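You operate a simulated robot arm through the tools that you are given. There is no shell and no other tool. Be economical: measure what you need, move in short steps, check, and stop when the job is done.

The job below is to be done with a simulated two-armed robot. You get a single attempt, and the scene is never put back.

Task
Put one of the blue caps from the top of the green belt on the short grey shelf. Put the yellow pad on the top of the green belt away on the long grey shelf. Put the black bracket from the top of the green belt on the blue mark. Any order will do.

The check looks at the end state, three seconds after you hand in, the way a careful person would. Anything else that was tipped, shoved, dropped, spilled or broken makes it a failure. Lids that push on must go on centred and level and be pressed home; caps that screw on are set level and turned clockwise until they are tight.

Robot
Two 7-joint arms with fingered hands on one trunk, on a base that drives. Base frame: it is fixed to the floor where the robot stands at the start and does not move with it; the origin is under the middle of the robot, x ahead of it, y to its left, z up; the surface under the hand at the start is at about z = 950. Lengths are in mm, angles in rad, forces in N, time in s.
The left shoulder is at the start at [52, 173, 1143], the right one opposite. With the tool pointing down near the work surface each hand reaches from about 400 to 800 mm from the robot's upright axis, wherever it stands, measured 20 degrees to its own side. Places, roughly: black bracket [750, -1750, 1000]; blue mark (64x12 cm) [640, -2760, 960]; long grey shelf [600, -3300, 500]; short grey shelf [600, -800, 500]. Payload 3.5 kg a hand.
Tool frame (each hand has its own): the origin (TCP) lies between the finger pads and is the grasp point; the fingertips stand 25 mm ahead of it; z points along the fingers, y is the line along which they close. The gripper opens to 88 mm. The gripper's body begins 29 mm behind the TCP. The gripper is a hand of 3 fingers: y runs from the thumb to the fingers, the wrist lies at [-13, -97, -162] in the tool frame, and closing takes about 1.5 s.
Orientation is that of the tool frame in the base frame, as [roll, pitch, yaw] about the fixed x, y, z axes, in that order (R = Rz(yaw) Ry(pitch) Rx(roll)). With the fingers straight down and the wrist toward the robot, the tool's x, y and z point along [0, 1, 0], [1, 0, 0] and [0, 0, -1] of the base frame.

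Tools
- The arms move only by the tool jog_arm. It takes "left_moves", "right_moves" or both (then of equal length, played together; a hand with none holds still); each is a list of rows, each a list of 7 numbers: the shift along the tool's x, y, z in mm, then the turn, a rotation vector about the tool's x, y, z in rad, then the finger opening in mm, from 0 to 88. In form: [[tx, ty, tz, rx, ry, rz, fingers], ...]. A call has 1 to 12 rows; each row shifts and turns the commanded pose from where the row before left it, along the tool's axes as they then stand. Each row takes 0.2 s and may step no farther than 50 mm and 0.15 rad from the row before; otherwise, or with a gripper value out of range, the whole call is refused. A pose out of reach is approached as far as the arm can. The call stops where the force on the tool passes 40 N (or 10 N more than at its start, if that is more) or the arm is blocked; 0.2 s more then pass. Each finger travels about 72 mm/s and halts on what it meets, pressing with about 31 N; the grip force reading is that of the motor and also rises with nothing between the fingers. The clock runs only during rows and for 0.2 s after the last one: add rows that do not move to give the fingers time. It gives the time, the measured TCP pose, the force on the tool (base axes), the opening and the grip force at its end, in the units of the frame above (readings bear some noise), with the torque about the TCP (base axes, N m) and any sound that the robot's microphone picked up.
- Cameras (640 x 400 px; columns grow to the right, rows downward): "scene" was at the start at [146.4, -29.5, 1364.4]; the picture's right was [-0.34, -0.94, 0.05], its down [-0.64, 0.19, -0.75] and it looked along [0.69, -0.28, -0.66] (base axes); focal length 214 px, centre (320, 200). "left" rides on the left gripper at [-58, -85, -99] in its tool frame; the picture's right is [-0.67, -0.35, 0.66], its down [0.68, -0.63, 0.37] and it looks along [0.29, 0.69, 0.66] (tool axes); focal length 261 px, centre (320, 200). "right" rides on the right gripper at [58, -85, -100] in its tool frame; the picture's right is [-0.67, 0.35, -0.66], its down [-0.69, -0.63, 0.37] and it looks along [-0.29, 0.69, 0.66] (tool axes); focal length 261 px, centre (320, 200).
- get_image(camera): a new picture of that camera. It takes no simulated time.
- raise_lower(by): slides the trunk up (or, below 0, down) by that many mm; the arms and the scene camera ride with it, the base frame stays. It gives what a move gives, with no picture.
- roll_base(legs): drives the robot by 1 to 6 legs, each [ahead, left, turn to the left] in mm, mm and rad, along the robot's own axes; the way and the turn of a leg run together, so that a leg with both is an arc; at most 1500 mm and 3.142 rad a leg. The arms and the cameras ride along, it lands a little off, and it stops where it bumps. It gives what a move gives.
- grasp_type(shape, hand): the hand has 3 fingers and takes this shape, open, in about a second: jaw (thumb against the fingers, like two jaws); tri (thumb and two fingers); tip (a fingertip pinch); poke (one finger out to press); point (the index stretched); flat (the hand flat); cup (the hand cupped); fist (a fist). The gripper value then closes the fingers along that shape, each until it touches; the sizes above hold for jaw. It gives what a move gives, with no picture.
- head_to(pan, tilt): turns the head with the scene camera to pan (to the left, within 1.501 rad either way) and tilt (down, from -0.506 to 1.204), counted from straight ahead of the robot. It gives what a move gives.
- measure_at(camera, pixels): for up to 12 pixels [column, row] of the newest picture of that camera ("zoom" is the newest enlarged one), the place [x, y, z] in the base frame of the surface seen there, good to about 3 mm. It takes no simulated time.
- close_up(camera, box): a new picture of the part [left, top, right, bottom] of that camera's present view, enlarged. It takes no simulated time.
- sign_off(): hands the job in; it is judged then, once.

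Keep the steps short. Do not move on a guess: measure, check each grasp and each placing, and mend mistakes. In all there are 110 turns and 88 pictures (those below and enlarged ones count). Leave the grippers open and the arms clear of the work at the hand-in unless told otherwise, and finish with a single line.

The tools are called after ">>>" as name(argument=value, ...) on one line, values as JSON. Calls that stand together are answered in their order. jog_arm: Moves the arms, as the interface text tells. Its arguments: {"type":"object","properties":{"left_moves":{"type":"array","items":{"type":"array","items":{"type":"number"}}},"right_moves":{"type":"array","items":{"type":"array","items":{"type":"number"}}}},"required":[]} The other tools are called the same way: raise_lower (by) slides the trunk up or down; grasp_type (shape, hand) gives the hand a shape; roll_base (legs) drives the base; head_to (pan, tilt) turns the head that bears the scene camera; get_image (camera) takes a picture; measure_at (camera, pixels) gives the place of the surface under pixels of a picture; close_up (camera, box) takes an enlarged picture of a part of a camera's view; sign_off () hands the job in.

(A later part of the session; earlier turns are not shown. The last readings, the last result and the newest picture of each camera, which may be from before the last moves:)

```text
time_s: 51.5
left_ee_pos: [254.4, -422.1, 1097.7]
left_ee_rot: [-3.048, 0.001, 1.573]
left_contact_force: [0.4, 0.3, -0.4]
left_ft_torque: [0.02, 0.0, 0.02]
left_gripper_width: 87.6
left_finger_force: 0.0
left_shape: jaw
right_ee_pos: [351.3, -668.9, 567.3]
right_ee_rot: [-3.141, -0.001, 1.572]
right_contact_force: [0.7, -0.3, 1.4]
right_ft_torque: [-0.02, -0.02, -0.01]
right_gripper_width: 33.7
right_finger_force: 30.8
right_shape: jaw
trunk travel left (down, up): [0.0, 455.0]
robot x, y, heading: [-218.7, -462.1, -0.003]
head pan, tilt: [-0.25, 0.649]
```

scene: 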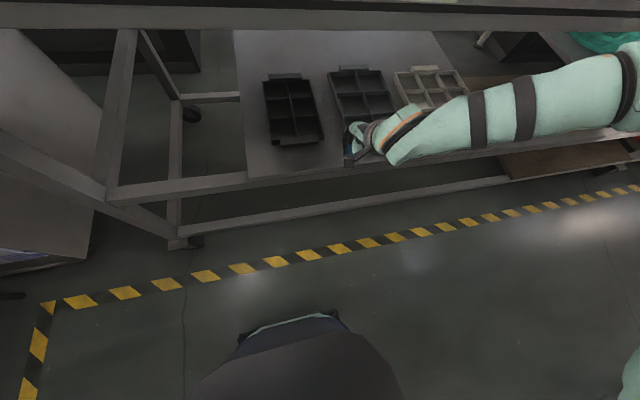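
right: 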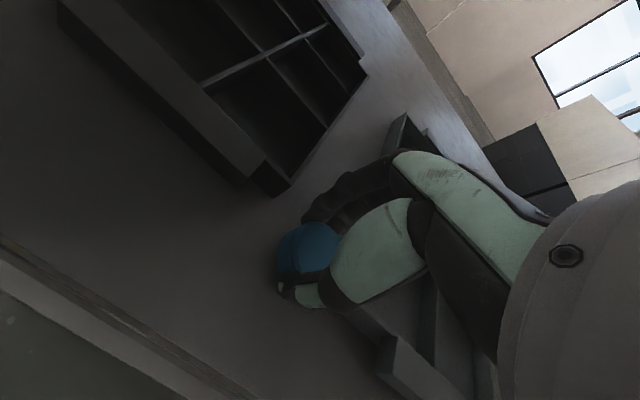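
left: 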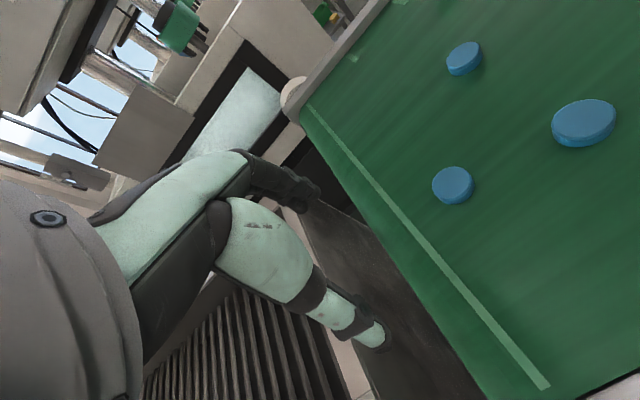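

The fingertips are now ~1–2 mm above the shelf, so the cap is at the surface. I'll release slowly.

>>> jog_arm(right_moves=[[0, 0, 0, 0, 0, 0, 40], [0, 0, 0, 0, 0, 0, 48], [0, 0, 0, 0, 0, 0, 60], [0, 0, 0, 0, 0, 0, 75], [0, 0, 0, 0, 0, 0, 75], [0, 0, 0, 0, 0, 0, 75]])

>>> get_image(camera="right")

```text
time_s: 52.9
left_ee_pos: [255.1, -420.9, 1099.6]
left_ee_rot: [-3.05, 0.0, 1.571]
left_contact_force: [-0.8, 0.1, 0.4]
left_ft_torque: [0.0, 0.01, -0.02]
left_gripper_width: 87.7
left_finger_force: 0.0
left_shape: jaw
right_ee_pos: [350.9, -669.1, 568.3]
right_ee_rot: [-3.14, 0.001, 1.572]
right_contact_force: [0.2, 0.1, 0.0]
right_ft_torque: [-0.01, 0.01, 0.0]
right_gripper_width: 74.6
right_finger_force: 0.1
right_shape: jaw
trunk travel left (down, up): [0.0, 455.0]
robot x, y, heading: [-221.3, -464.9, -0.0]
head pan, tilt: [-0.25, 0.649]
```

```text
56 pictures are left
```

right: 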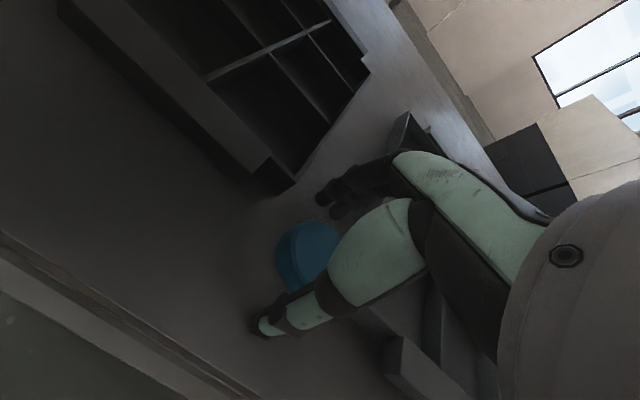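

The cap is released and stands flat. I'll rise 60, back the base off and check it.

>>> jog_arm(right_moves=[[0, 0, -15, 0, 0, 0, 75], [0, 0, -25, 0, 0, 0, 75], [0, 0, -25, 0, 0, 0, 75], [0, 0, 0, 0, 0, 0, 75]])

>>> roll_base(legs=[[-340, 0, 0]])

>>> head_to(pan=-0.25, tilt=0.55)

>>> close_up(camera="scene", box=[200, 60, 440, 210])

```text
time_s: 53.9
left_ee_pos: [255.5, -422.0, 1097.6]
left_ee_rot: [-3.05, -0.001, 1.57]
left_contact_force: [-0.5, 0.4, 0.5]
left_ft_torque: [-0.02, 0.0, -0.02]
left_gripper_width: 87.6
left_finger_force: 0.1
left_shape: jaw
right_ee_pos: [351.8, -669.7, 632.9]
right_ee_rot: [-3.14, 0.001, 1.571]
right_contact_force: [-0.3, -0.3, -0.3]
right_ft_torque: [-0.01, -0.02, 0.0]
right_gripper_width: 74.4
right_finger_force: 0.0
right_shape: jaw
trunk travel left (down, up): [0.0, 455.0]
robot x, y, heading: [-225.1, -461.7, -0.003]
head pan, tilt: [-0.25, 0.649]
```

```text
time_s: 56.1
left_ee_pos: [-87.0, -421.2, 1098.1]
left_ee_rot: [-3.052, -0.001, 1.572]
left_contact_force: [-0.8, 0.2, 1.1]
left_ft_torque: [-0.01, -0.03, 0.02]
left_gripper_width: 87.6
left_finger_force: 0.0
left_shape: jaw
right_ee_pos: [8.1, -667.2, 632.5]
right_ee_rot: [3.141, -0.001, 1.573]
right_contact_force: [-0.1, -0.7, 0.4]
right_ft_torque: [0.04, -0.01, 0.0]
right_gripper_width: 74.6
right_finger_force: 0.0
right_shape: jaw
trunk travel left (down, up): [0.0, 455.0]
robot x, y, heading: [-562.2, -460.2, 0.007]
head pan, tilt: [-0.25, 0.649]
```

```text
time_s: 56.8
left_ee_pos: [-87.9, -419.8, 1097.8]
left_ee_rot: [-3.049, 0.0, 1.571]
left_contact_force: [-0.8, -0.2, -0.5]
left_ft_torque: [0.0, 0.0, -0.02]
left_gripper_width: 87.6
left_finger_force: 0.0
left_shape: jaw
right_ee_pos: [9.2, -667.9, 633.6]
right_ee_rot: [-3.141, -0.001, 1.574]
right_contact_force: [0.4, 0.3, -0.2]
right_ft_torque: [0.01, 0.01, 0.0]
right_gripper_width: 74.7
right_finger_force: 0.0
right_shape: jaw
trunk travel left (down, up): [0.0, 455.0]
robot x, y, heading: [-568.5, -462.9, -0.001]
head pan, tilt: [-0.25, 0.55]
```

```text
2.67 times, centred on (320, 135) of scene
```

zoom: 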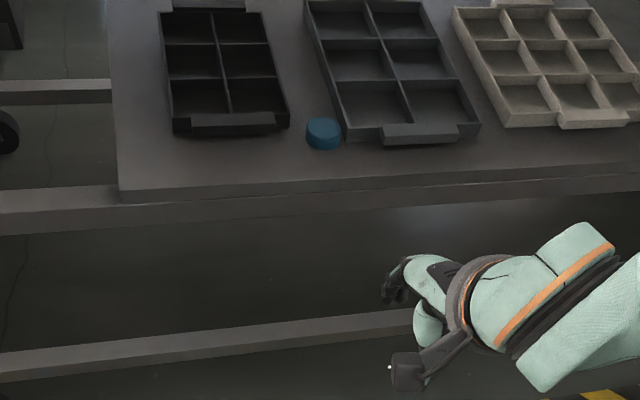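

The cap stands on the short shelf, clear of the trays. Next I'll raise the trunk and the right hand, then move right to the yellow pad.

>>> raise_lower(by=150)

>>> jog_arm(right_moves=[[0, 0, -45, 0, 0, 0, 88], [0, 0, -45, 0, 0, 0, 88], [0, 0, -45, 0, 0, 0, 88], [0, 0, -45, 0, 0, 0, 88], [0, 0, -45, 0, 0, 0, 88], [0, 0, -45, 0, 0, 0, 88], [0, 0, -45, 0, 0, 0, 88], [0, 0, 0, 0, 0, 0, 88]])

>>> roll_base(legs=[[0, -310, 0], [400, 0, 0]])

>>> head_to(pan=-0.3, tilt=0.75)

>>> get_image(camera="scene")

```text
time_s: 58.6
left_ee_pos: [-87.5, -421.4, 1248.1]
left_ee_rot: [-3.048, 0.0, 1.574]
left_contact_force: [-0.8, 0.1, 0.3]
left_ft_torque: [0.02, 0.0, 0.02]
left_gripper_width: 87.9
left_finger_force: 0.1
left_shape: jaw
right_ee_pos: [-0.3, -667.6, 876.3]
right_ee_rot: [2.989, 0.001, 1.573]
right_contact_force: [-0.2, 0.9, 0.8]
right_ft_torque: [-0.01, 0.01, 0.0]
right_gripper_width: 74.7
right_finger_force: 0.1
right_shape: jaw
trunk travel left (down, up): [-150.0, 305.0]
robot x, y, heading: [-564.3, -462.9, 0.003]
head pan, tilt: [-0.25, 0.55]
```

```text
time_s: 60.4
left_ee_pos: [-87.9, -420.3, 1247.1]
left_ee_rot: [-3.05, 0.001, 1.572]
left_contact_force: [0.3, 0.8, 0.3]
left_ft_torque: [0.02, -0.03, -0.01]
left_gripper_width: 87.8
left_finger_force: 0.1
left_shape: jaw
right_ee_pos: [-46.9, -669.2, 1187.9]
right_ee_rot: [2.986, 0.001, 1.575]
right_contact_force: [0.1, 0.2, 0.1]
right_ft_torque: [-0.03, 0.02, 0.01]
right_gripper_width: 87.4
right_finger_force: 0.2
right_shape: jaw
trunk travel left (down, up): [-150.0, 305.0]
robot x, y, heading: [-562.2, -465.8, 0.003]
head pan, tilt: [-0.25, 0.55]
```

```text
time_s: 64.5
left_ee_pos: [310.0, -732.3, 1247.4]
left_ee_rot: [-3.05, 0.0, 1.569]
left_contact_force: [0.2, -0.3, -0.1]
left_ft_torque: [-0.01, 0.01, -0.01]
left_gripper_width: 87.8
left_finger_force: 0.1
left_shape: jaw
right_ee_pos: [350.4, -979.0, 1188.7]
right_ee_rot: [2.986, 0.0, 1.571]
right_contact_force: [-0.2, -0.5, 0.6]
right_ft_torque: [-0.03, 0.02, -0.02]
right_gripper_width: 87.8
right_finger_force: 0.1
right_shape: jaw
trunk travel left (down, up): [-150.0, 305.0]
robot x, y, heading: [-166.8, -773.0, -0.0]
head pan, tilt: [-0.25, 0.55]
```

```text
time_s: 65.3
left_ee_pos: [310.4, -730.8, 1247.1]
left_ee_rot: [-3.049, 0.0, 1.569]
left_contact_force: [0.0, 0.5, -0.6]
left_ft_torque: [0.02, 0.0, 0.01]
left_gripper_width: 87.8
left_finger_force: 0.1
left_shape: jaw
right_ee_pos: [351.3, -979.5, 1188.6]
right_ee_rot: [2.987, 0.001, 1.57]
right_contact_force: [-0.6, 0.1, -0.4]
right_ft_torque: [0.02, 0.03, 0.01]
right_gripper_width: 87.6
right_finger_force: 0.0
right_shape: jaw
trunk travel left (down, up): [-150.0, 305.0]
robot x, y, heading: [-161.3, -772.0, -0.003]
head pan, tilt: [-0.3, 0.75]
```

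```text
54 pictures are left
```

scene: 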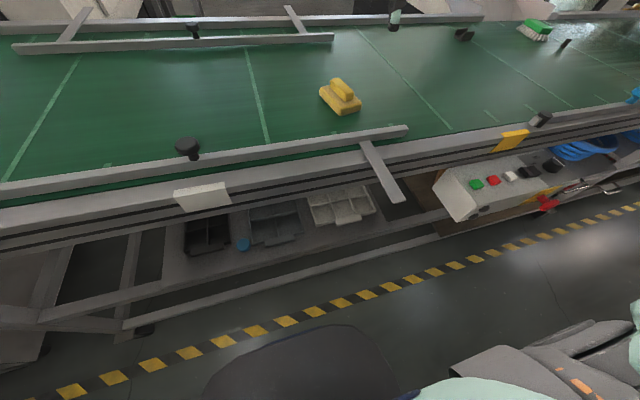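

The tool is tilted by 0.155, which I'll correct. First a closer look at the yellow pad at (340,97).

>>> close_up(camera="scene", box=[300, 65, 380, 125])

>>> measure_at(camera="zoom", pixels=[[270, 130], [340, 165], [420, 255], [300, 200], [280, 230], [350, 330], [460, 310], [155, 200], [340, 200], [290, 290], [400, 190], [330, 380]])

>>> jog_arm(right_moves=[[0, 0, 0, 0.077, 0, 0, 88], [0, 0, 0, 0.077, 0, 0, 88], [0, 0, 0, 0, 0, 0, 88]])

```text
6.67 times, centred on (340, 95) of scene
```

zoom: 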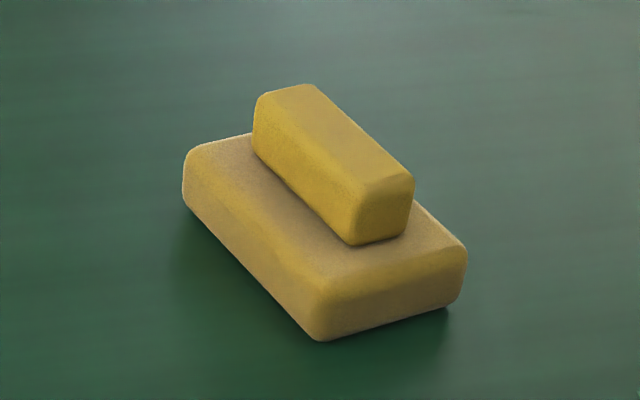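

```text
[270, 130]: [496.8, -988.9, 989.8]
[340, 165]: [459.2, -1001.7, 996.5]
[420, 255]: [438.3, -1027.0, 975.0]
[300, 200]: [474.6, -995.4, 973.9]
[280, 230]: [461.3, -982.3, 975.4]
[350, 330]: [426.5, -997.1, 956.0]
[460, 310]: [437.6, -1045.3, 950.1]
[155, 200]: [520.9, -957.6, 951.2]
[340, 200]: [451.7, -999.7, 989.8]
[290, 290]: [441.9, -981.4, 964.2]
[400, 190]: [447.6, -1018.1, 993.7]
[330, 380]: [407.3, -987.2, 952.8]
```

```text
time_s: 66.1
left_ee_pos: [310.7, -731.7, 1248.1]
left_ee_rot: [-3.051, 0.002, 1.57]
left_contact_force: [0.1, -0.6, -0.1]
left_ft_torque: [-0.03, -0.02, 0.03]
left_gripper_width: 87.5
left_finger_force: 0.1
left_shape: jaw
right_ee_pos: [350.8, -978.2, 1188.7]
right_ee_rot: [3.14, 0.0, 1.57]
right_contact_force: [-0.2, -1.2, 1.0]
right_ft_torque: [-0.04, -0.01, 0.01]
right_gripper_width: 87.6
right_finger_force: 0.1
right_shape: jaw
trunk travel left (down, up): [-150.0, 305.0]
robot x, y, heading: [-165.7, -776.3, -0.001]
head pan, tilt: [-0.3, 0.75]
```

It's a flat base with a handle bar on top. I'll measure the handle and base corners to get the direction.

>>> measure_at(camera="zoom", pixels=[[262, 100], [310, 92], [363, 185], [410, 178], [335, 135], [290, 110], [385, 182], [200, 160], [320, 290], [455, 245], [190, 190], [318, 330]])

```text
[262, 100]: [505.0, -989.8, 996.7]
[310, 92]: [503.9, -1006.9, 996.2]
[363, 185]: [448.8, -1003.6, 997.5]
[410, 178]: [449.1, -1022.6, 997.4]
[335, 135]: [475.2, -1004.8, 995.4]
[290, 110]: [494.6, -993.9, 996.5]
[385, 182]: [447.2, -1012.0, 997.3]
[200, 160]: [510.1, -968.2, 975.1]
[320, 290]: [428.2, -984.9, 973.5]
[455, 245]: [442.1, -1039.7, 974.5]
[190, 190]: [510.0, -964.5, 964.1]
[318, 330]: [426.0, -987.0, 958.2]
```

The handle's centre is (476,-1005), its axis turned 0.245 rad from x, and it's ~65 long with its top at 997. I'll grip it end to end: move over it and turn the tool by -0.245 about its z.

>>> jog_arm(right_moves=[[-7, 31, 32, 0, 0, 0, 88], [-7, 31, 32, 0, 0, 0, 88], [-7, 31, 32, 0, 0, 0, 88], [-6, 32, 32, 0, 0, 0, 88], [0, 0, 0, 0, 0, -0.1225, 88], [0, 0, 0, 0, 0, -0.1225, 88], [0, 0, 0, 0, 0, 0, 88], [0, 0, 0, 0, 0, 0, 88]])

>>> get_image(camera="right")

>>> close_up(camera="scene", box=[260, 20, 420, 140])

```text
time_s: 67.9
left_ee_pos: [311.9, -732.8, 1249.0]
left_ee_rot: [-3.05, 0.002, 1.569]
left_contact_force: [0.3, 0.1, 0.4]
left_ft_torque: [0.01, -0.01, -0.01]
left_gripper_width: 87.7
left_finger_force: 0.0
left_shape: jaw
right_ee_pos: [452.9, -1007.6, 1075.0]
right_ee_rot: [3.14, -0.001, 1.815]
right_contact_force: [0.2, 0.4, -0.4]
right_ft_torque: [0.0, -0.01, 0.03]
right_gripper_width: 87.6
right_finger_force: 0.0
right_shape: jaw
right hand out of reach, approached as far as the arm can: row 4
trunk travel left (down, up): [-150.0, 305.0]
robot x, y, heading: [-163.9, -775.7, -0.003]
head pan, tilt: [-0.3, 0.75]
```

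```text
52 pictures are left
```

right: 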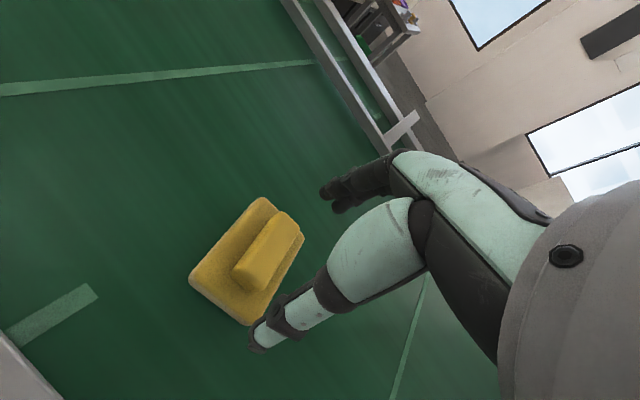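

```text
3.33 times, centred on (340, 80) of scene
```

zoom: 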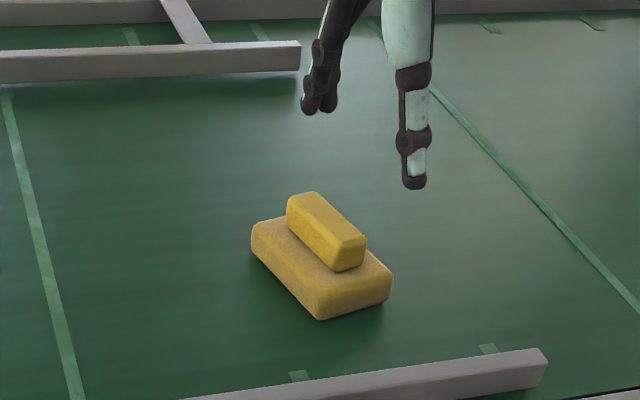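

The arm reached its forward limit, so I'll drive the base ahead 100 and then jog back over the handle.

>>> roll_base(legs=[[100, 0, 0]])

>>> jog_arm(right_moves=[[10.7, -37, 0, 0, 0, 0, 88], [10.7, -37, 0, 0, 0, 0, 88], [0, 0, 20, 0, 0, 0, 88], [0, 0, 20, 0, 0, 0, 88], [0, 0, 0, 0, 0, 0, 88], [0, 0, 0, 0, 0, 0, 88]])

>>> get_image(camera="right")

```text
time_s: 69.0
left_ee_pos: [412.0, -730.9, 1248.7]
left_ee_rot: [-3.051, -0.001, 1.569]
left_contact_force: [0.0, -0.4, -0.2]
left_ft_torque: [0.01, 0.0, 0.01]
left_gripper_width: 87.5
left_finger_force: 0.2
left_shape: jaw
right_ee_pos: [552.8, -1009.6, 1077.0]
right_ee_rot: [3.139, 0.002, 1.815]
right_contact_force: [0.3, 0.2, -0.4]
right_ft_torque: [-0.01, -0.01, 0.03]
right_gripper_width: 87.7
right_finger_force: 0.0
right_shape: jaw
trunk travel left (down, up): [-150.0, 305.0]
robot x, y, heading: [-62.4, -773.8, -0.004]
head pan, tilt: [-0.3, 0.75]
```

```text
time_s: 70.4
left_ee_pos: [411.5, -732.1, 1248.0]
left_ee_rot: [-3.047, 0.0, 1.57]
left_contact_force: [-0.2, 1.1, -0.3]
left_ft_torque: [0.01, 0.01, -0.03]
left_gripper_width: 87.4
left_finger_force: 0.1
left_shape: jaw
right_ee_pos: [476.2, -1006.7, 1033.2]
right_ee_rot: [3.139, 0.001, 1.815]
right_contact_force: [0.3, -0.1, -0.1]
right_ft_torque: [0.01, -0.01, -0.01]
right_gripper_width: 87.8
right_finger_force: 0.0
right_shape: jaw
trunk travel left (down, up): [-150.0, 305.0]
robot x, y, heading: [-62.3, -770.4, -0.003]
head pan, tilt: [-0.3, 0.75]
```

```text
50 pictures are left
```

right: 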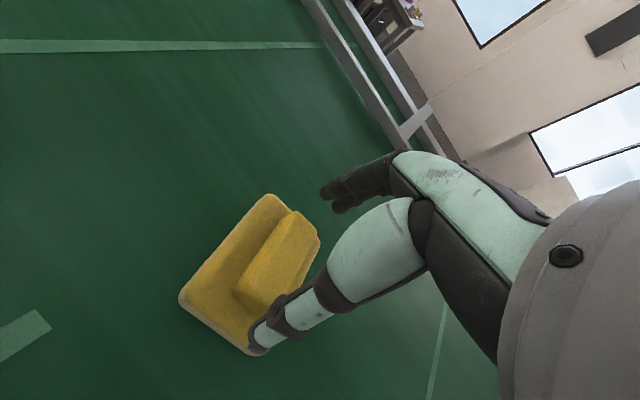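

The hand is aligned within a few mm. I'll descend to TCP z≈1005, keeping the tips ~5 mm above the base plate, and check.

>>> jog_arm(right_moves=[[2, -2, 10, 0, 0, 0, 88], [0, 0, 10, 0, 0, 0, 88], [0, 0, 8, 0, 0, 0, 88], [0, 0, 0, 0, 0, 0, 88], [0, 0, 0, 0, 0, 0, 88]])

>>> get_image(camera="right")

>>> close_up(camera="scene", box=[260, 60, 440, 190])

```text
time_s: 71.6
left_ee_pos: [413.1, -732.6, 1249.0]
left_ee_rot: [-3.049, 0.0, 1.57]
left_contact_force: [-1.0, -0.3, 0.1]
left_ft_torque: [-0.03, 0.0, 0.03]
left_gripper_width: 87.8
left_finger_force: 0.0
left_shape: jaw
right_ee_pos: [473.3, -1004.0, 1006.4]
right_ee_rot: [3.139, 0.0, 1.816]
right_contact_force: [-0.3, -0.7, -0.3]
right_ft_torque: [0.01, 0.01, 0.01]
right_gripper_width: 87.9
right_finger_force: 0.1
right_shape: jaw
trunk travel left (down, up): [-150.0, 305.0]
robot x, y, heading: [-65.1, -775.0, -0.003]
head pan, tilt: [-0.3, 0.75]
```

```text
49 pictures are left
```

right: 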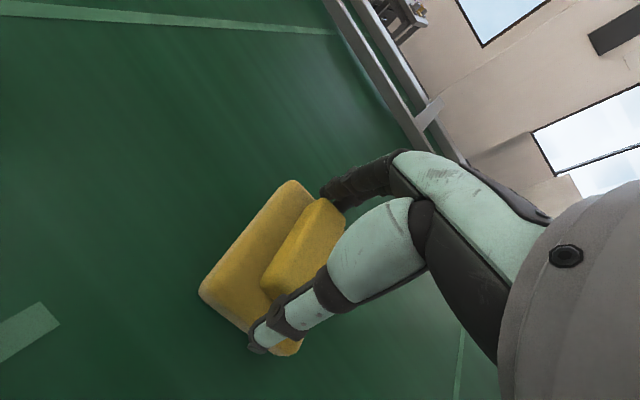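

```text
3.08 times, centred on (350, 125) of scene
```

zoom: 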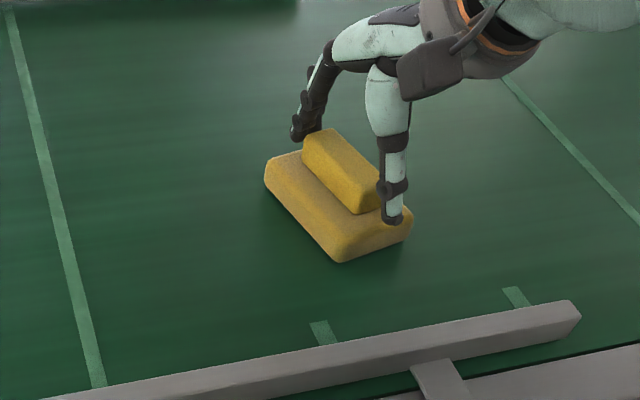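

The fingers straddle the handle's two ends. I'll go down 2 mm and close.

>>> jog_arm(right_moves=[[0, 0, 2, 0, 0, 0, 80], [0, 0, 0, 0, 0, 0, 65], [0, 0, 0, 0, 0, 0, 50], [0, 0, 0, 0, 0, 0, 40], [0, 0, 0, 0, 0, 0, 40], [0, 0, 0, 0, 0, 0, 40]])

>>> get_image(camera="right")

```text
time_s: 73.0
left_ee_pos: [411.9, -731.8, 1248.6]
left_ee_rot: [-3.049, 0.0, 1.569]
left_contact_force: [0.2, 0.2, -0.2]
left_ft_torque: [-0.01, -0.01, -0.01]
left_gripper_width: 87.7
left_finger_force: 0.1
left_shape: jaw
right_ee_pos: [474.2, -1005.7, 1005.1]
right_ee_rot: [3.141, 0.0, 1.816]
right_contact_force: [0.4, -0.5, 0.3]
right_ft_torque: [-0.01, -0.01, 0.03]
right_gripper_width: 64.4
right_finger_force: 31.1
right_shape: jaw
trunk travel left (down, up): [-150.0, 305.0]
robot x, y, heading: [-65.7, -773.4, -0.0]
head pan, tilt: [-0.3, 0.75]
```

```text
47 pictures are left
```

right: 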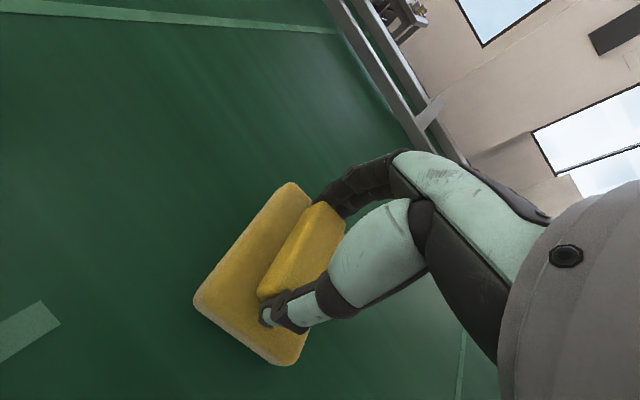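

It's gripped at 64 mm. I'll lift slowly and check that the base rises with the handle.

>>> jog_arm(right_moves=[[0, 0, -5, 0, 0, 0, 40], [0, 0, -10, 0, 0, 0, 40], [0, 0, -25, 0, 0, 0, 40], [0, 0, -40, 0, 0, 0, 40], [0, 0, -40, 0, 0, 0, 40], [0, 0, 0, 0, 0, 0, 40]])

>>> get_image(camera="right")

>>> close_up(camera="scene", box=[260, 20, 440, 150])

```text
time_s: 74.4
left_ee_pos: [412.6, -731.9, 1246.5]
left_ee_rot: [-3.048, 0.0, 1.569]
left_contact_force: [-0.3, -0.6, -0.1]
left_ft_torque: [0.0, -0.01, 0.01]
left_gripper_width: 87.6
left_finger_force: 0.1
left_shape: jaw
right_ee_pos: [473.2, -1004.1, 1124.2]
right_ee_rot: [3.141, 0.001, 1.816]
right_contact_force: [-0.1, -0.4, -0.5]
right_ft_torque: [0.0, -0.01, 0.02]
right_gripper_width: 64.1
right_finger_force: 31.4
right_shape: jaw
trunk travel left (down, up): [-150.0, 305.0]
robot x, y, heading: [-63.8, -772.7, 0.001]
head pan, tilt: [-0.3, 0.75]
```

```text
46 pictures are left
```

right: 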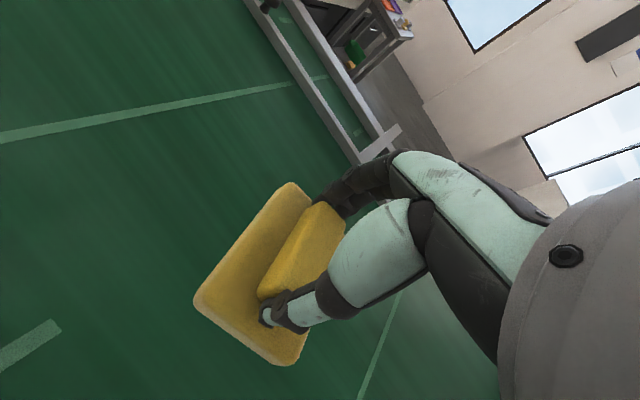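

```text
3.08 times, centred on (350, 85) of scene
```

zoom: 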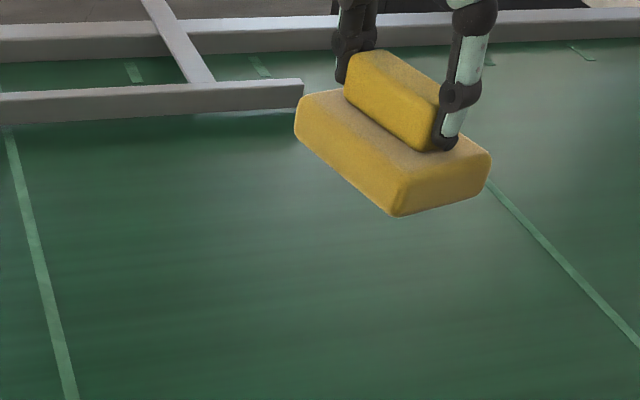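

The pad is one piece, held level, with its bottom ~54 mm below the TCP. I'll back off and drive right towards the long shelf, stopping first at y≈-2500 to look.

>>> roll_base(legs=[[-520, 0, 0], [0, -1000, 0], [0, -750, 0]])

>>> head_to(pan=-0.5, tilt=0.55)

>>> get_image(camera="scene")

```text
time_s: 85.9
left_ee_pos: [-115.9, -2477.4, 1248.3]
left_ee_rot: [-3.049, 0.002, 1.565]
left_contact_force: [0.5, 0.3, -0.3]
left_ft_torque: [0.01, -0.02, -0.01]
left_gripper_width: 87.9
left_finger_force: 0.0
left_shape: jaw
right_ee_pos: [-56.7, -2749.7, 1123.3]
right_ee_rot: [3.141, -0.001, 1.812]
right_contact_force: [-0.2, 0.2, -0.5]
right_ft_torque: [0.03, 0.0, -0.03]
right_gripper_width: 64.2
right_finger_force: 31.0
right_shape: jaw
trunk travel left (down, up): [-150.0, 305.0]
robot x, y, heading: [-591.9, -2515.3, -0.005]
head pan, tilt: [-0.3, 0.75]
```

```text
time_s: 86.6
left_ee_pos: [-116.9, -2476.3, 1248.4]
left_ee_rot: [-3.05, 0.0, 1.565]
left_contact_force: [0.2, 0.5, -0.1]
left_ft_torque: [0.01, -0.02, -0.01]
left_gripper_width: 87.8
left_finger_force: 0.0
left_shape: jaw
right_ee_pos: [-57.7, -2748.8, 1124.0]
right_ee_rot: [3.141, -0.002, 1.812]
right_contact_force: [-0.5, -0.4, -0.9]
right_ft_torque: [-0.04, 0.0, 0.01]
right_gripper_width: 64.0
right_finger_force: 31.5
right_shape: jaw
trunk travel left (down, up): [-150.0, 305.0]
robot x, y, heading: [-594.8, -2517.1, -0.008]
head pan, tilt: [-0.499, 0.55]
```

```text
44 pictures are left
```

scene: 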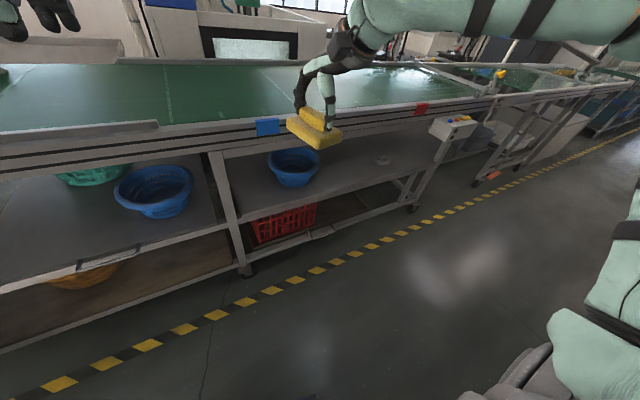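

The shelf right of the post holds a blue bowl and a small thing at (383,160). I'll measure it.

>>> close_up(camera="scene", box=[200, 100, 460, 270])

>>> measure_at(camera="scene", pixels=[[230, 175], [245, 210], [270, 200], [330, 180], [350, 178], [383, 162], [400, 165], [318, 165], [293, 185], [350, 150], [300, 120], [160, 110]])

```text
2.35 times, centred on (330, 185) of scene
```

zoom: 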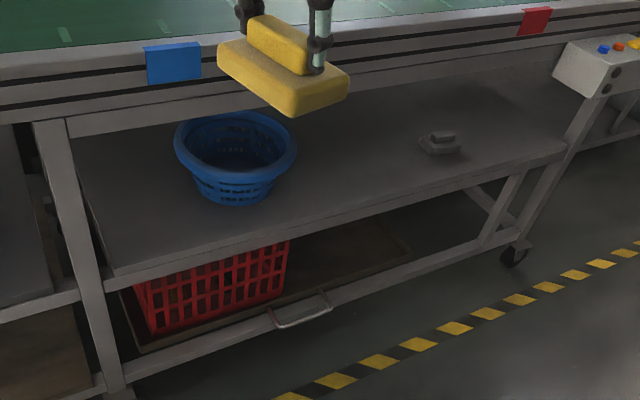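

```text
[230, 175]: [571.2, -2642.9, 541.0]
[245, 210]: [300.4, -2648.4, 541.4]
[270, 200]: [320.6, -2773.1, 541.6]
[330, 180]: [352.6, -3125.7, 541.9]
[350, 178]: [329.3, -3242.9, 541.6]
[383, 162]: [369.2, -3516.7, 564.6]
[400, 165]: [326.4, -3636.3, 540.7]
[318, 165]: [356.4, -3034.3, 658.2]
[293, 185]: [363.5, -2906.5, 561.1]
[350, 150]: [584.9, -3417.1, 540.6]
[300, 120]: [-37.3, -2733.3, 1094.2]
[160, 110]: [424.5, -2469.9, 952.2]
```

There's free space at y≈-3250 between the blue bowl (~-2900) and the grey float (~-3517), with the shelf top at 541. I'll drive right, lower the trunk and bring the hand down in front of the shelf.

>>> roll_base(legs=[[0, -510, 0]])

>>> raise_lower(by=-150)

>>> jog_arm(right_moves=[[0, 5, 40, 0, 0, 0, 40], [0, 5, 40, 0, 0, 0, 40], [0, 5, 40, 0, 0, 0, 40], [0, 5, 40, 0, 0, 0, 40], [0, 5, 40, 0, 0, 0, 40], [0, 5, 40, 0, 0, 0, 40], [0, 0, 40, 0, 0, 0, 40], [0, 0, 30, 0, 0, 0, 40], [0, 0, 0, 0, 0, 0, 40]])

>>> head_to(pan=-0.3, tilt=0.6)

>>> get_image(camera="scene")

```text
time_s: 89.6
left_ee_pos: [-118.8, -2985.3, 1248.9]
left_ee_rot: [-3.049, -0.001, 1.57]
left_contact_force: [-0.2, 0.5, 0.4]
left_ft_torque: [0.03, -0.02, -0.01]
left_gripper_width: 87.7
left_finger_force: 0.1
left_shape: jaw
right_ee_pos: [-59.3, -3258.9, 1124.7]
right_ee_rot: [3.14, 0.0, 1.812]
right_contact_force: [0.6, -0.3, -0.3]
right_ft_torque: [0.03, 0.01, 0.0]
right_gripper_width: 64.0
right_finger_force: 30.6
right_shape: jaw
trunk travel left (down, up): [-150.0, 305.0]
robot x, y, heading: [-593.5, -3026.2, -0.007]
head pan, tilt: [-0.499, 0.55]
```

```text
time_s: 91.4
left_ee_pos: [-120.5, -2984.3, 1100.7]
left_ee_rot: [-3.054, 0.0, 1.567]
left_contact_force: [0.1, 0.1, -0.5]
left_ft_torque: [-0.02, 0.0, 0.05]
left_gripper_width: 87.6
left_finger_force: 0.0
left_shape: jaw
right_ee_pos: [-59.9, -3259.2, 974.7]
right_ee_rot: [3.137, 0.001, 1.816]
right_contact_force: [0.6, -0.6, -0.5]
right_ft_torque: [0.01, -0.03, 0.0]
right_gripper_width: 64.1
right_finger_force: 30.6
right_shape: jaw
trunk travel left (down, up): [0.0, 455.0]
robot x, y, heading: [-594.7, -3024.8, -0.002]
head pan, tilt: [-0.499, 0.55]
```

```text
time_s: 93.4
left_ee_pos: [-119.5, -2985.2, 1098.8]
left_ee_rot: [-3.051, 0.0, 1.569]
left_contact_force: [0.1, 0.1, -0.1]
left_ft_torque: [0.0, 0.01, 0.0]
left_gripper_width: 87.7
left_finger_force: 0.0
left_shape: jaw
right_ee_pos: [-28.5, -3252.5, 663.7]
right_ee_rot: [3.139, 0.001, 1.813]
right_contact_force: [-0.5, 0.6, -0.2]
right_ft_torque: [0.0, 0.0, 0.01]
right_gripper_width: 64.1
right_finger_force: 31.2
right_shape: jaw
trunk travel left (down, up): [0.0, 455.0]
robot x, y, heading: [-597.7, -3023.9, -0.002]
head pan, tilt: [-0.499, 0.55]
```

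```text
time_s: 94.1
left_ee_pos: [-119.7, -2986.8, 1098.8]
left_ee_rot: [-3.049, -0.001, 1.569]
left_contact_force: [0.4, -1.0, -0.2]
left_ft_torque: [0.02, -0.04, 0.0]
left_gripper_width: 87.7
left_finger_force: 0.0
left_shape: jaw
right_ee_pos: [-29.5, -3250.6, 665.4]
right_ee_rot: [3.14, 0.0, 1.814]
right_contact_force: [-1.0, -0.4, -0.1]
right_ft_torque: [0.0, 0.0, 0.0]
right_gripper_width: 63.9
right_finger_force: 31.1
right_shape: jaw
trunk travel left (down, up): [0.0, 455.0]
robot x, y, heading: [-594.0, -3020.2, -0.001]
head pan, tilt: [-0.3, 0.6]
```

```text
42 pictures are left
```

scene: 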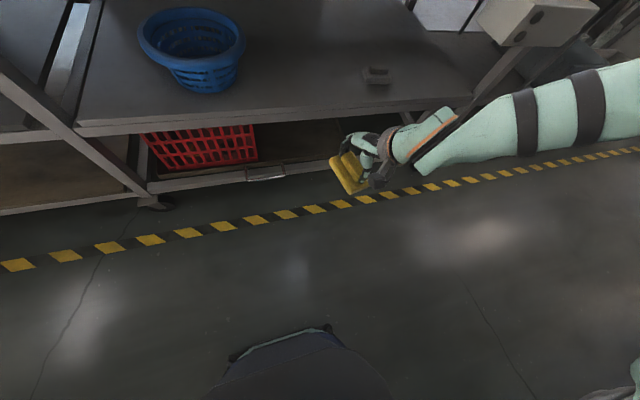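

I'll check the clearance of the forearm against the slanting post and the control box on the right before moving in.

>>> measure_at(camera="scene", pixels=[[495, 35], [520, 40], [500, 60], [470, 100], [430, 140], [520, 90], [600, 70], [635, 65], [445, 115], [470, 150], [375, 78], [465, 90]])

```text
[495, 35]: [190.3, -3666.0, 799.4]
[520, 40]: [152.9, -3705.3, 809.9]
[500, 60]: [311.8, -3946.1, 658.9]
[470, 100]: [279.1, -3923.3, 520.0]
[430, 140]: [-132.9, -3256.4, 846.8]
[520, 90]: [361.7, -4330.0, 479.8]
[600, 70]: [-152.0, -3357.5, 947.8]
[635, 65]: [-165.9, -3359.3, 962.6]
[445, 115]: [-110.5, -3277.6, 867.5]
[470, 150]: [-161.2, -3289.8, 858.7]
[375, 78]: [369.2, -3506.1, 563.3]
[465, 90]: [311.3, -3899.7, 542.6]
```

The forearm rises steeply behind the wrist, so I'll enter low, with TCP z≈612 and the pad bottom ≈558. I'll drive ahead in part first.

>>> jog_arm(right_moves=[[0, 0, 27, 0, 0, 0, 40], [0, 0, 26, 0, 0, 0, 40], [0, 0, 0, 0, 0, 0, 40], [0, 0, 0, 0, 0, 0, 40]])

>>> roll_base(legs=[[320, 0, 0]])

>>> get_image(camera="scene")

>>> get_image(camera="right")

```text
time_s: 95.1
left_ee_pos: [-119.5, -2986.2, 1098.0]
left_ee_rot: [-3.048, -0.001, 1.568]
left_contact_force: [-0.2, 0.7, 0.5]
left_ft_torque: [-0.01, 0.02, 0.02]
left_gripper_width: 87.9
left_finger_force: 0.1
left_shape: jaw
right_ee_pos: [-29.1, -3250.3, 609.9]
right_ee_rot: [3.14, 0.0, 1.814]
right_contact_force: [-0.9, 0.5, -0.6]
right_ft_torque: [0.0, -0.01, 0.0]
right_gripper_width: 63.9
right_finger_force: 30.8
right_shape: jaw
trunk travel left (down, up): [0.0, 455.0]
robot x, y, heading: [-596.6, -3027.5, -0.005]
head pan, tilt: [-0.3, 0.6]
```

```text
time_s: 97.2
left_ee_pos: [200.4, -2989.9, 1098.6]
left_ee_rot: [-3.048, 0.0, 1.564]
left_contact_force: [0.2, 0.2, 0.1]
left_ft_torque: [-0.05, 0.03, 0.0]
left_gripper_width: 87.5
left_finger_force: 0.1
left_shape: jaw
right_ee_pos: [289.9, -3255.7, 610.8]
right_ee_rot: [3.141, -0.001, 1.812]
right_contact_force: [-0.3, 1.0, -0.8]
right_ft_torque: [-0.02, -0.04, 0.01]
right_gripper_width: 63.6
right_finger_force: 31.3
right_shape: jaw
trunk travel left (down, up): [0.0, 455.0]
robot x, y, heading: [-275.4, -3027.7, -0.006]
head pan, tilt: [-0.3, 0.6]
```

```text
41 pictures are left
```

scene: 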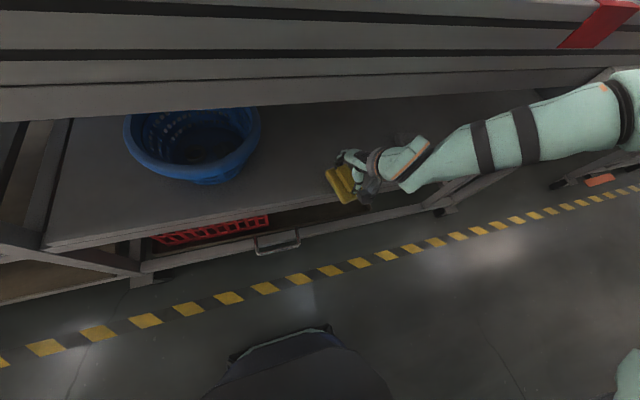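

```text
40 pictures are left
```

right: 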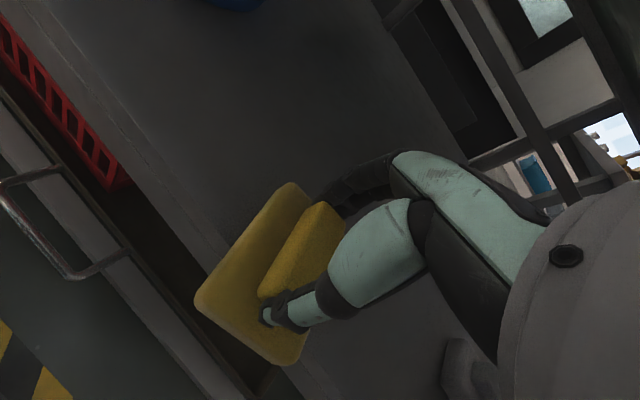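

It's clear. I'll bring the base 30 ahead and the hand 45 ahead, to x≈365.

>>> roll_base(legs=[[30, 0, 0]])

>>> jog_arm(right_moves=[[-5.5, 22, 0, 0, 0, 0, 40], [-5.5, 22, 0, 0, 0, 0, 40], [0, 0, 5, 0, 0, 0, 40], [0, 0, 0, 0, 0, 0, 40], [0, 0, 0, 0, 0, 0, 40]])

>>> get_image(camera="right")

>>> close_up(camera="scene", box=[240, 80, 440, 220])

```text
time_s: 98.1
left_ee_pos: [230.4, -2988.7, 1098.5]
left_ee_rot: [-3.048, -0.001, 1.565]
left_contact_force: [0.3, 1.3, -1.1]
left_ft_torque: [0.01, 0.02, -0.01]
left_gripper_width: 87.4
left_finger_force: 0.0
left_shape: jaw
right_ee_pos: [319.4, -3256.4, 610.6]
right_ee_rot: [3.14, 0.001, 1.81]
right_contact_force: [0.8, 0.2, 0.4]
right_ft_torque: [0.0, -0.01, -0.01]
right_gripper_width: 63.9
right_finger_force: 30.6
right_shape: jaw
trunk travel left (down, up): [0.0, 455.0]
robot x, y, heading: [-243.2, -3023.1, -0.011]
head pan, tilt: [-0.3, 0.6]
```

```text
time_s: 99.3
left_ee_pos: [229.8, -2989.0, 1098.3]
left_ee_rot: [-3.05, -0.001, 1.565]
left_contact_force: [-0.1, -0.3, -0.8]
left_ft_torque: [-0.04, 0.0, -0.02]
left_gripper_width: 87.6
left_finger_force: 0.2
left_shape: jaw
right_ee_pos: [365.6, -3256.6, 606.3]
right_ee_rot: [3.141, -0.001, 1.81]
right_contact_force: [0.1, 0.9, -0.2]
right_ft_torque: [0.05, -0.01, 0.0]
right_gripper_width: 63.8
right_finger_force: 30.9
right_shape: jaw
trunk travel left (down, up): [0.0, 455.0]
robot x, y, heading: [-249.1, -3023.7, -0.004]
head pan, tilt: [-0.3, 0.6]
```

```text
39 pictures are left
```

right: 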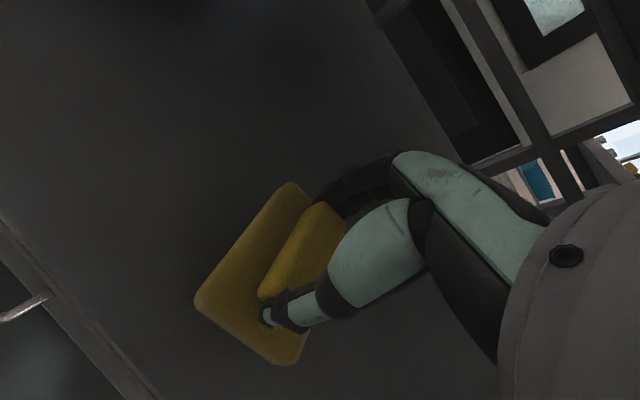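

```text
2.86 times, centred on (340, 150) of scene
```

zoom: 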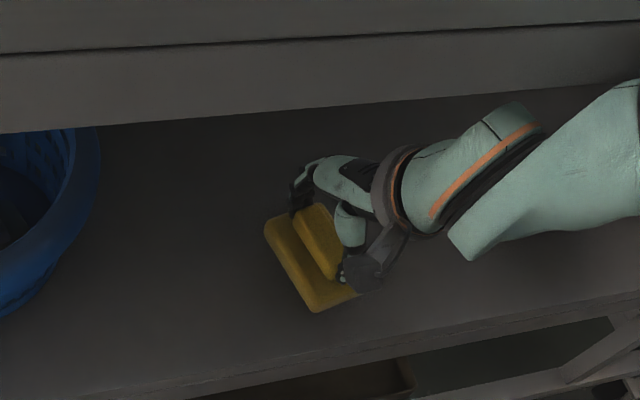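

The pad is well over the shelf. I'll lower it 9 mm and feel for contact.

>>> jog_arm(right_moves=[[0, 0, 4, 0, 0, 0, 40], [0, 0, 4, 0, 0, 0, 40], [0, 0, 2, 0, 0, 0, 40], [0, 0, 0, 0, 0, 0, 40], [0, 0, 0, 0, 0, 0, 40]])

```text
time_s: 100.5
left_ee_pos: [231.0, -2989.2, 1098.2]
left_ee_rot: [-3.049, 0.001, 1.564]
left_contact_force: [-0.3, -0.4, 0.6]
left_ft_torque: [0.0, 0.01, 0.01]
left_gripper_width: 87.6
left_finger_force: 0.0
left_shape: jaw
right_ee_pos: [365.1, -3255.5, 596.7]
right_ee_rot: [3.139, 0.0, 1.809]
right_contact_force: [0.0, -0.6, -0.2]
right_ft_torque: [0.01, 0.01, -0.02]
right_gripper_width: 64.3
right_finger_force: 30.6
right_shape: jaw
trunk travel left (down, up): [0.0, 455.0]
robot x, y, heading: [-244.5, -3026.2, -0.002]
head pan, tilt: [-0.3, 0.6]
```

>>> jog_arm(right_moves=[[0, 0, 1.5, 0, 0, 0, 40], [0, 0, 1, 0, 0, 0, 40], [0, 0, 0, 0, 0, 0, 40], [0, 0, 0, 0, 0, 0, 40]])

```text
time_s: 101.5
left_ee_pos: [229.8, -2989.1, 1098.3]
left_ee_rot: [-3.05, 0.0, 1.563]
left_contact_force: [-0.6, -0.3, 0.0]
left_ft_torque: [0.01, -0.01, 0.0]
left_gripper_width: 87.7
left_finger_force: 0.0
left_shape: jaw
right_ee_pos: [365.8, -3255.3, 594.2]
right_ee_rot: [3.138, 0.001, 1.81]
right_contact_force: [0.2, -0.6, 1.1]
right_ft_torque: [-0.02, -0.02, -0.03]
right_gripper_width: 63.9
right_finger_force: 31.2
right_shape: jaw
trunk travel left (down, up): [0.0, 455.0]
robot x, y, heading: [-246.7, -3029.9, -0.006]
head pan, tilt: [-0.3, 0.6]
```

The height matches contact (TCP 594, pad bottom ≈ 540), so I'll release, rise and back off.

>>> jog_arm(right_moves=[[0, 0, 0, 0, 0, 0, 70], [0, 0, 0, 0, 0, 0, 80], [0, 0, 0, 0, 0, 0, 88], [0, 0, 0, 0, 0, 0, 88], [0, 0, 0, 0, 0, 0, 88], [0, 0, -10, 0, 0, 0, 88], [0, 0, -20, 0, 0, 0, 88], [0, 0, -20, 0, 0, 0, 88], [0, 0, 0, 0, 0, 0, 88]])

>>> get_image(camera="right")

```text
time_s: 103.7
left_ee_pos: [229.8, -2993.5, 1102.7]
left_ee_rot: [-3.052, -0.006, 1.56]
left_contact_force: [0.5, 0.9, -0.6]
left_ft_torque: [-0.03, 0.04, 0.01]
left_gripper_width: 87.7
left_finger_force: 0.0
left_shape: jaw
right_ee_pos: [343.8, -3261.5, 624.9]
right_ee_rot: [-3.085, -0.006, 1.814]
right_contact_force: [-0.5, -0.1, 0.3]
right_ft_torque: [-0.01, -0.01, 0.04]
right_gripper_width: 87.8
right_finger_force: 0.0
right_shape: jaw
trunk travel left (down, up): [0.0, 455.0]
robot x, y, heading: [-247.5, -3026.5, -0.009]
head pan, tilt: [-0.3, 0.6]
stopped in row 9 (right hand): the arm was blocked; the commanded pose is now the measured one
```

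```text
37 pictures are left
```

right: 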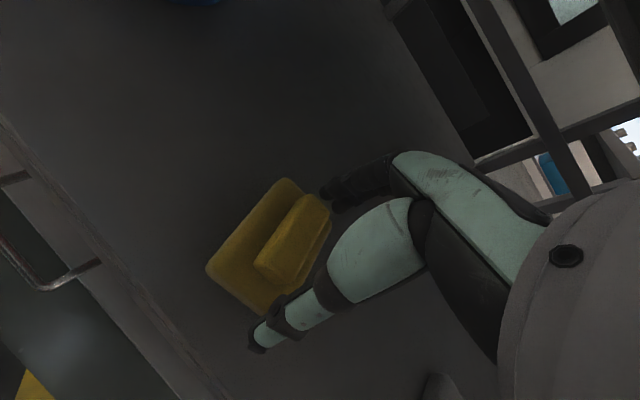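

The forearm touched the underside of the belt frame while rising. The tips (≈600) are already above the handle (≈587). I'll ease down 4 mm to relieve it and back straight out.

>>> jog_arm(right_moves=[[0, 0, 4, 0, 0, 0, 88], [0, 0, 0, 0, 0, 0, 88]])

>>> roll_base(legs=[[-350, 0, 0]])

>>> close_up(camera="scene", box=[140, 0, 540, 250])

```text
time_s: 104.3
left_ee_pos: [227.2, -2993.5, 1099.4]
left_ee_rot: [-3.053, -0.006, 1.564]
left_contact_force: [-0.4, -0.4, -0.2]
left_ft_torque: [-0.03, -0.02, -0.03]
left_gripper_width: 87.6
left_finger_force: 0.1
left_shape: jaw
right_ee_pos: [347.3, -3259.4, 626.2]
right_ee_rot: [-3.104, -0.007, 1.813]
right_contact_force: [-0.6, 0.6, 0.2]
right_ft_torque: [0.01, 0.02, 0.0]
right_gripper_width: 87.7
right_finger_force: 0.1
right_shape: jaw
trunk travel left (down, up): [0.0, 455.0]
robot x, y, heading: [-249.7, -3028.1, -0.006]
head pan, tilt: [-0.3, 0.6]
```

```text
time_s: 106.5
left_ee_pos: [-122.0, -2986.5, 1098.3]
left_ee_rot: [-3.05, 0.0, 1.564]
left_contact_force: [0.4, 0.7, -0.1]
left_ft_torque: [0.03, 0.0, -0.01]
left_gripper_width: 87.9
left_finger_force: 0.1
left_shape: jaw
right_ee_pos: [-4.2, -3254.5, 625.0]
right_ee_rot: [-3.097, -0.003, 1.816]
right_contact_force: [-0.5, -0.1, 0.4]
right_ft_torque: [0.0, 0.01, -0.01]
right_gripper_width: 87.8
right_finger_force: 0.0
right_shape: jaw
trunk travel left (down, up): [0.0, 455.0]
robot x, y, heading: [-600.5, -3022.7, -0.008]
head pan, tilt: [-0.3, 0.6]
```

```text
1.60 times, centred on (340, 125) of scene
```

zoom: 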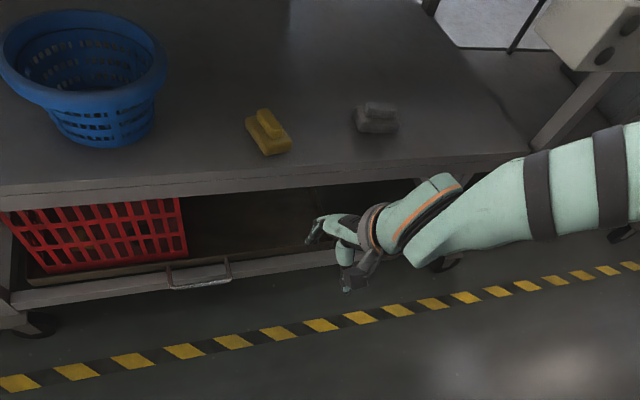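

The pad rests flat on the long shelf. I'll raise the hand, straighten the tool and raise the trunk, then look for the blue mark and the bracket on the belt.

>>> jog_arm(right_moves=[[0, 0, -40, -0.045, 0, 0, 88], [0, 0, -45, 0, 0, 0, 88], [0, 0, -45, 0, 0, 0, 88], [0, 0, -45, 0, 0, 0, 88], [0, 0, -45, 0, 0, 0, 88], [0, 0, -45, 0, 0, 0, 88], [0, 0, -45, 0, 0, 0, 88], [0, 0, -45, 0, 0, 0, 88], [0, 0, 0, 0, 0, 0, 88]])

>>> raise_lower(by=200)

>>> roll_base(legs=[[0, 900, 0]])

>>> head_to(pan=0.1, tilt=0.4)

>>> get_image(camera="scene")

```text
time_s: 108.5
left_ee_pos: [-122.7, -2986.1, 1097.4]
left_ee_rot: [-3.049, 0.0, 1.564]
left_contact_force: [0.0, 0.3, 1.3]
left_ft_torque: [-0.01, 0.01, 0.01]
left_gripper_width: 87.7
left_finger_force: 0.0
left_shape: jaw
right_ee_pos: [-2.5, -3255.8, 978.7]
right_ee_rot: [-3.141, -0.005, 1.814]
right_contact_force: [-0.4, -0.3, 0.8]
right_ft_torque: [0.05, 0.01, 0.02]
right_gripper_width: 87.7
right_finger_force: 0.1
right_shape: jaw
trunk travel left (down, up): [0.0, 455.0]
robot x, y, heading: [-598.8, -3023.1, -0.005]
head pan, tilt: [-0.3, 0.6]
```

```text
time_s: 110.7
left_ee_pos: [-121.9, -2986.2, 1298.1]
left_ee_rot: [-3.048, -0.001, 1.564]
left_contact_force: [0.5, 0.4, 0.0]
left_ft_torque: [0.01, 0.01, 0.03]
left_gripper_width: 87.7
left_finger_force: 0.1
left_shape: jaw
right_ee_pos: [-23.4, -3254.1, 1214.0]
right_ee_rot: [3.085, 0.012, 1.814]
right_contact_force: [-0.4, 0.0, -0.7]
right_ft_torque: [-0.01, 0.01, -0.03]
right_gripper_width: 87.7
right_finger_force: 0.0
right_shape: jaw
trunk travel left (down, up): [-200.0, 255.0]
robot x, y, heading: [-597.0, -3025.0, -0.005]
head pan, tilt: [-0.3, 0.6]
```

```text
time_s: 115.5
left_ee_pos: [-113.2, -2085.0, 1297.5]
left_ee_rot: [-3.051, -0.001, 1.559]
left_contact_force: [-0.9, 0.2, -0.3]
left_ft_torque: [0.0, 0.03, -0.04]
left_gripper_width: 87.3
left_finger_force: 0.2
left_shape: jaw
right_ee_pos: [-16.2, -2354.0, 1214.4]
right_ee_rot: [3.085, 0.011, 1.81]
right_contact_force: [0.3, 0.1, -0.7]
right_ft_torque: [0.0, 0.0, 0.0]
right_gripper_width: 87.9
right_finger_force: 0.0
right_shape: jaw
trunk travel left (down, up): [-200.0, 255.0]
robot x, y, heading: [-589.0, -2121.1, -0.012]
head pan, tilt: [-0.3, 0.6]
```

```text
time_s: 116.3
left_ee_pos: [-112.3, -2083.0, 1298.0]
left_ee_rot: [-3.053, 0.0, 1.558]
left_contact_force: [0.0, 1.5, 0.1]
left_ft_torque: [0.01, -0.01, 0.0]
left_gripper_width: 87.9
left_finger_force: 0.1
left_shape: jaw
right_ee_pos: [-16.3, -2353.4, 1214.9]
right_ee_rot: [3.083, 0.012, 1.809]
right_contact_force: [0.0, -0.2, 0.2]
right_ft_torque: [0.01, 0.04, -0.01]
right_gripper_width: 88.1
right_finger_force: 0.0
right_shape: jaw
trunk travel left (down, up): [-200.0, 255.0]
robot x, y, heading: [-587.7, -2114.7, -0.013]
head pan, tilt: [0.099, 0.4]
```

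```text
35 pictures are left
```

scene: 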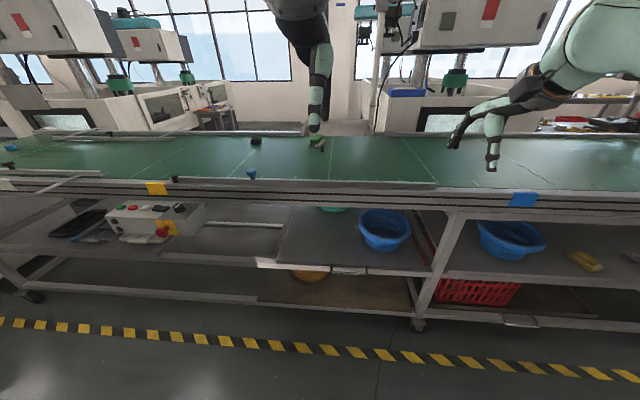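

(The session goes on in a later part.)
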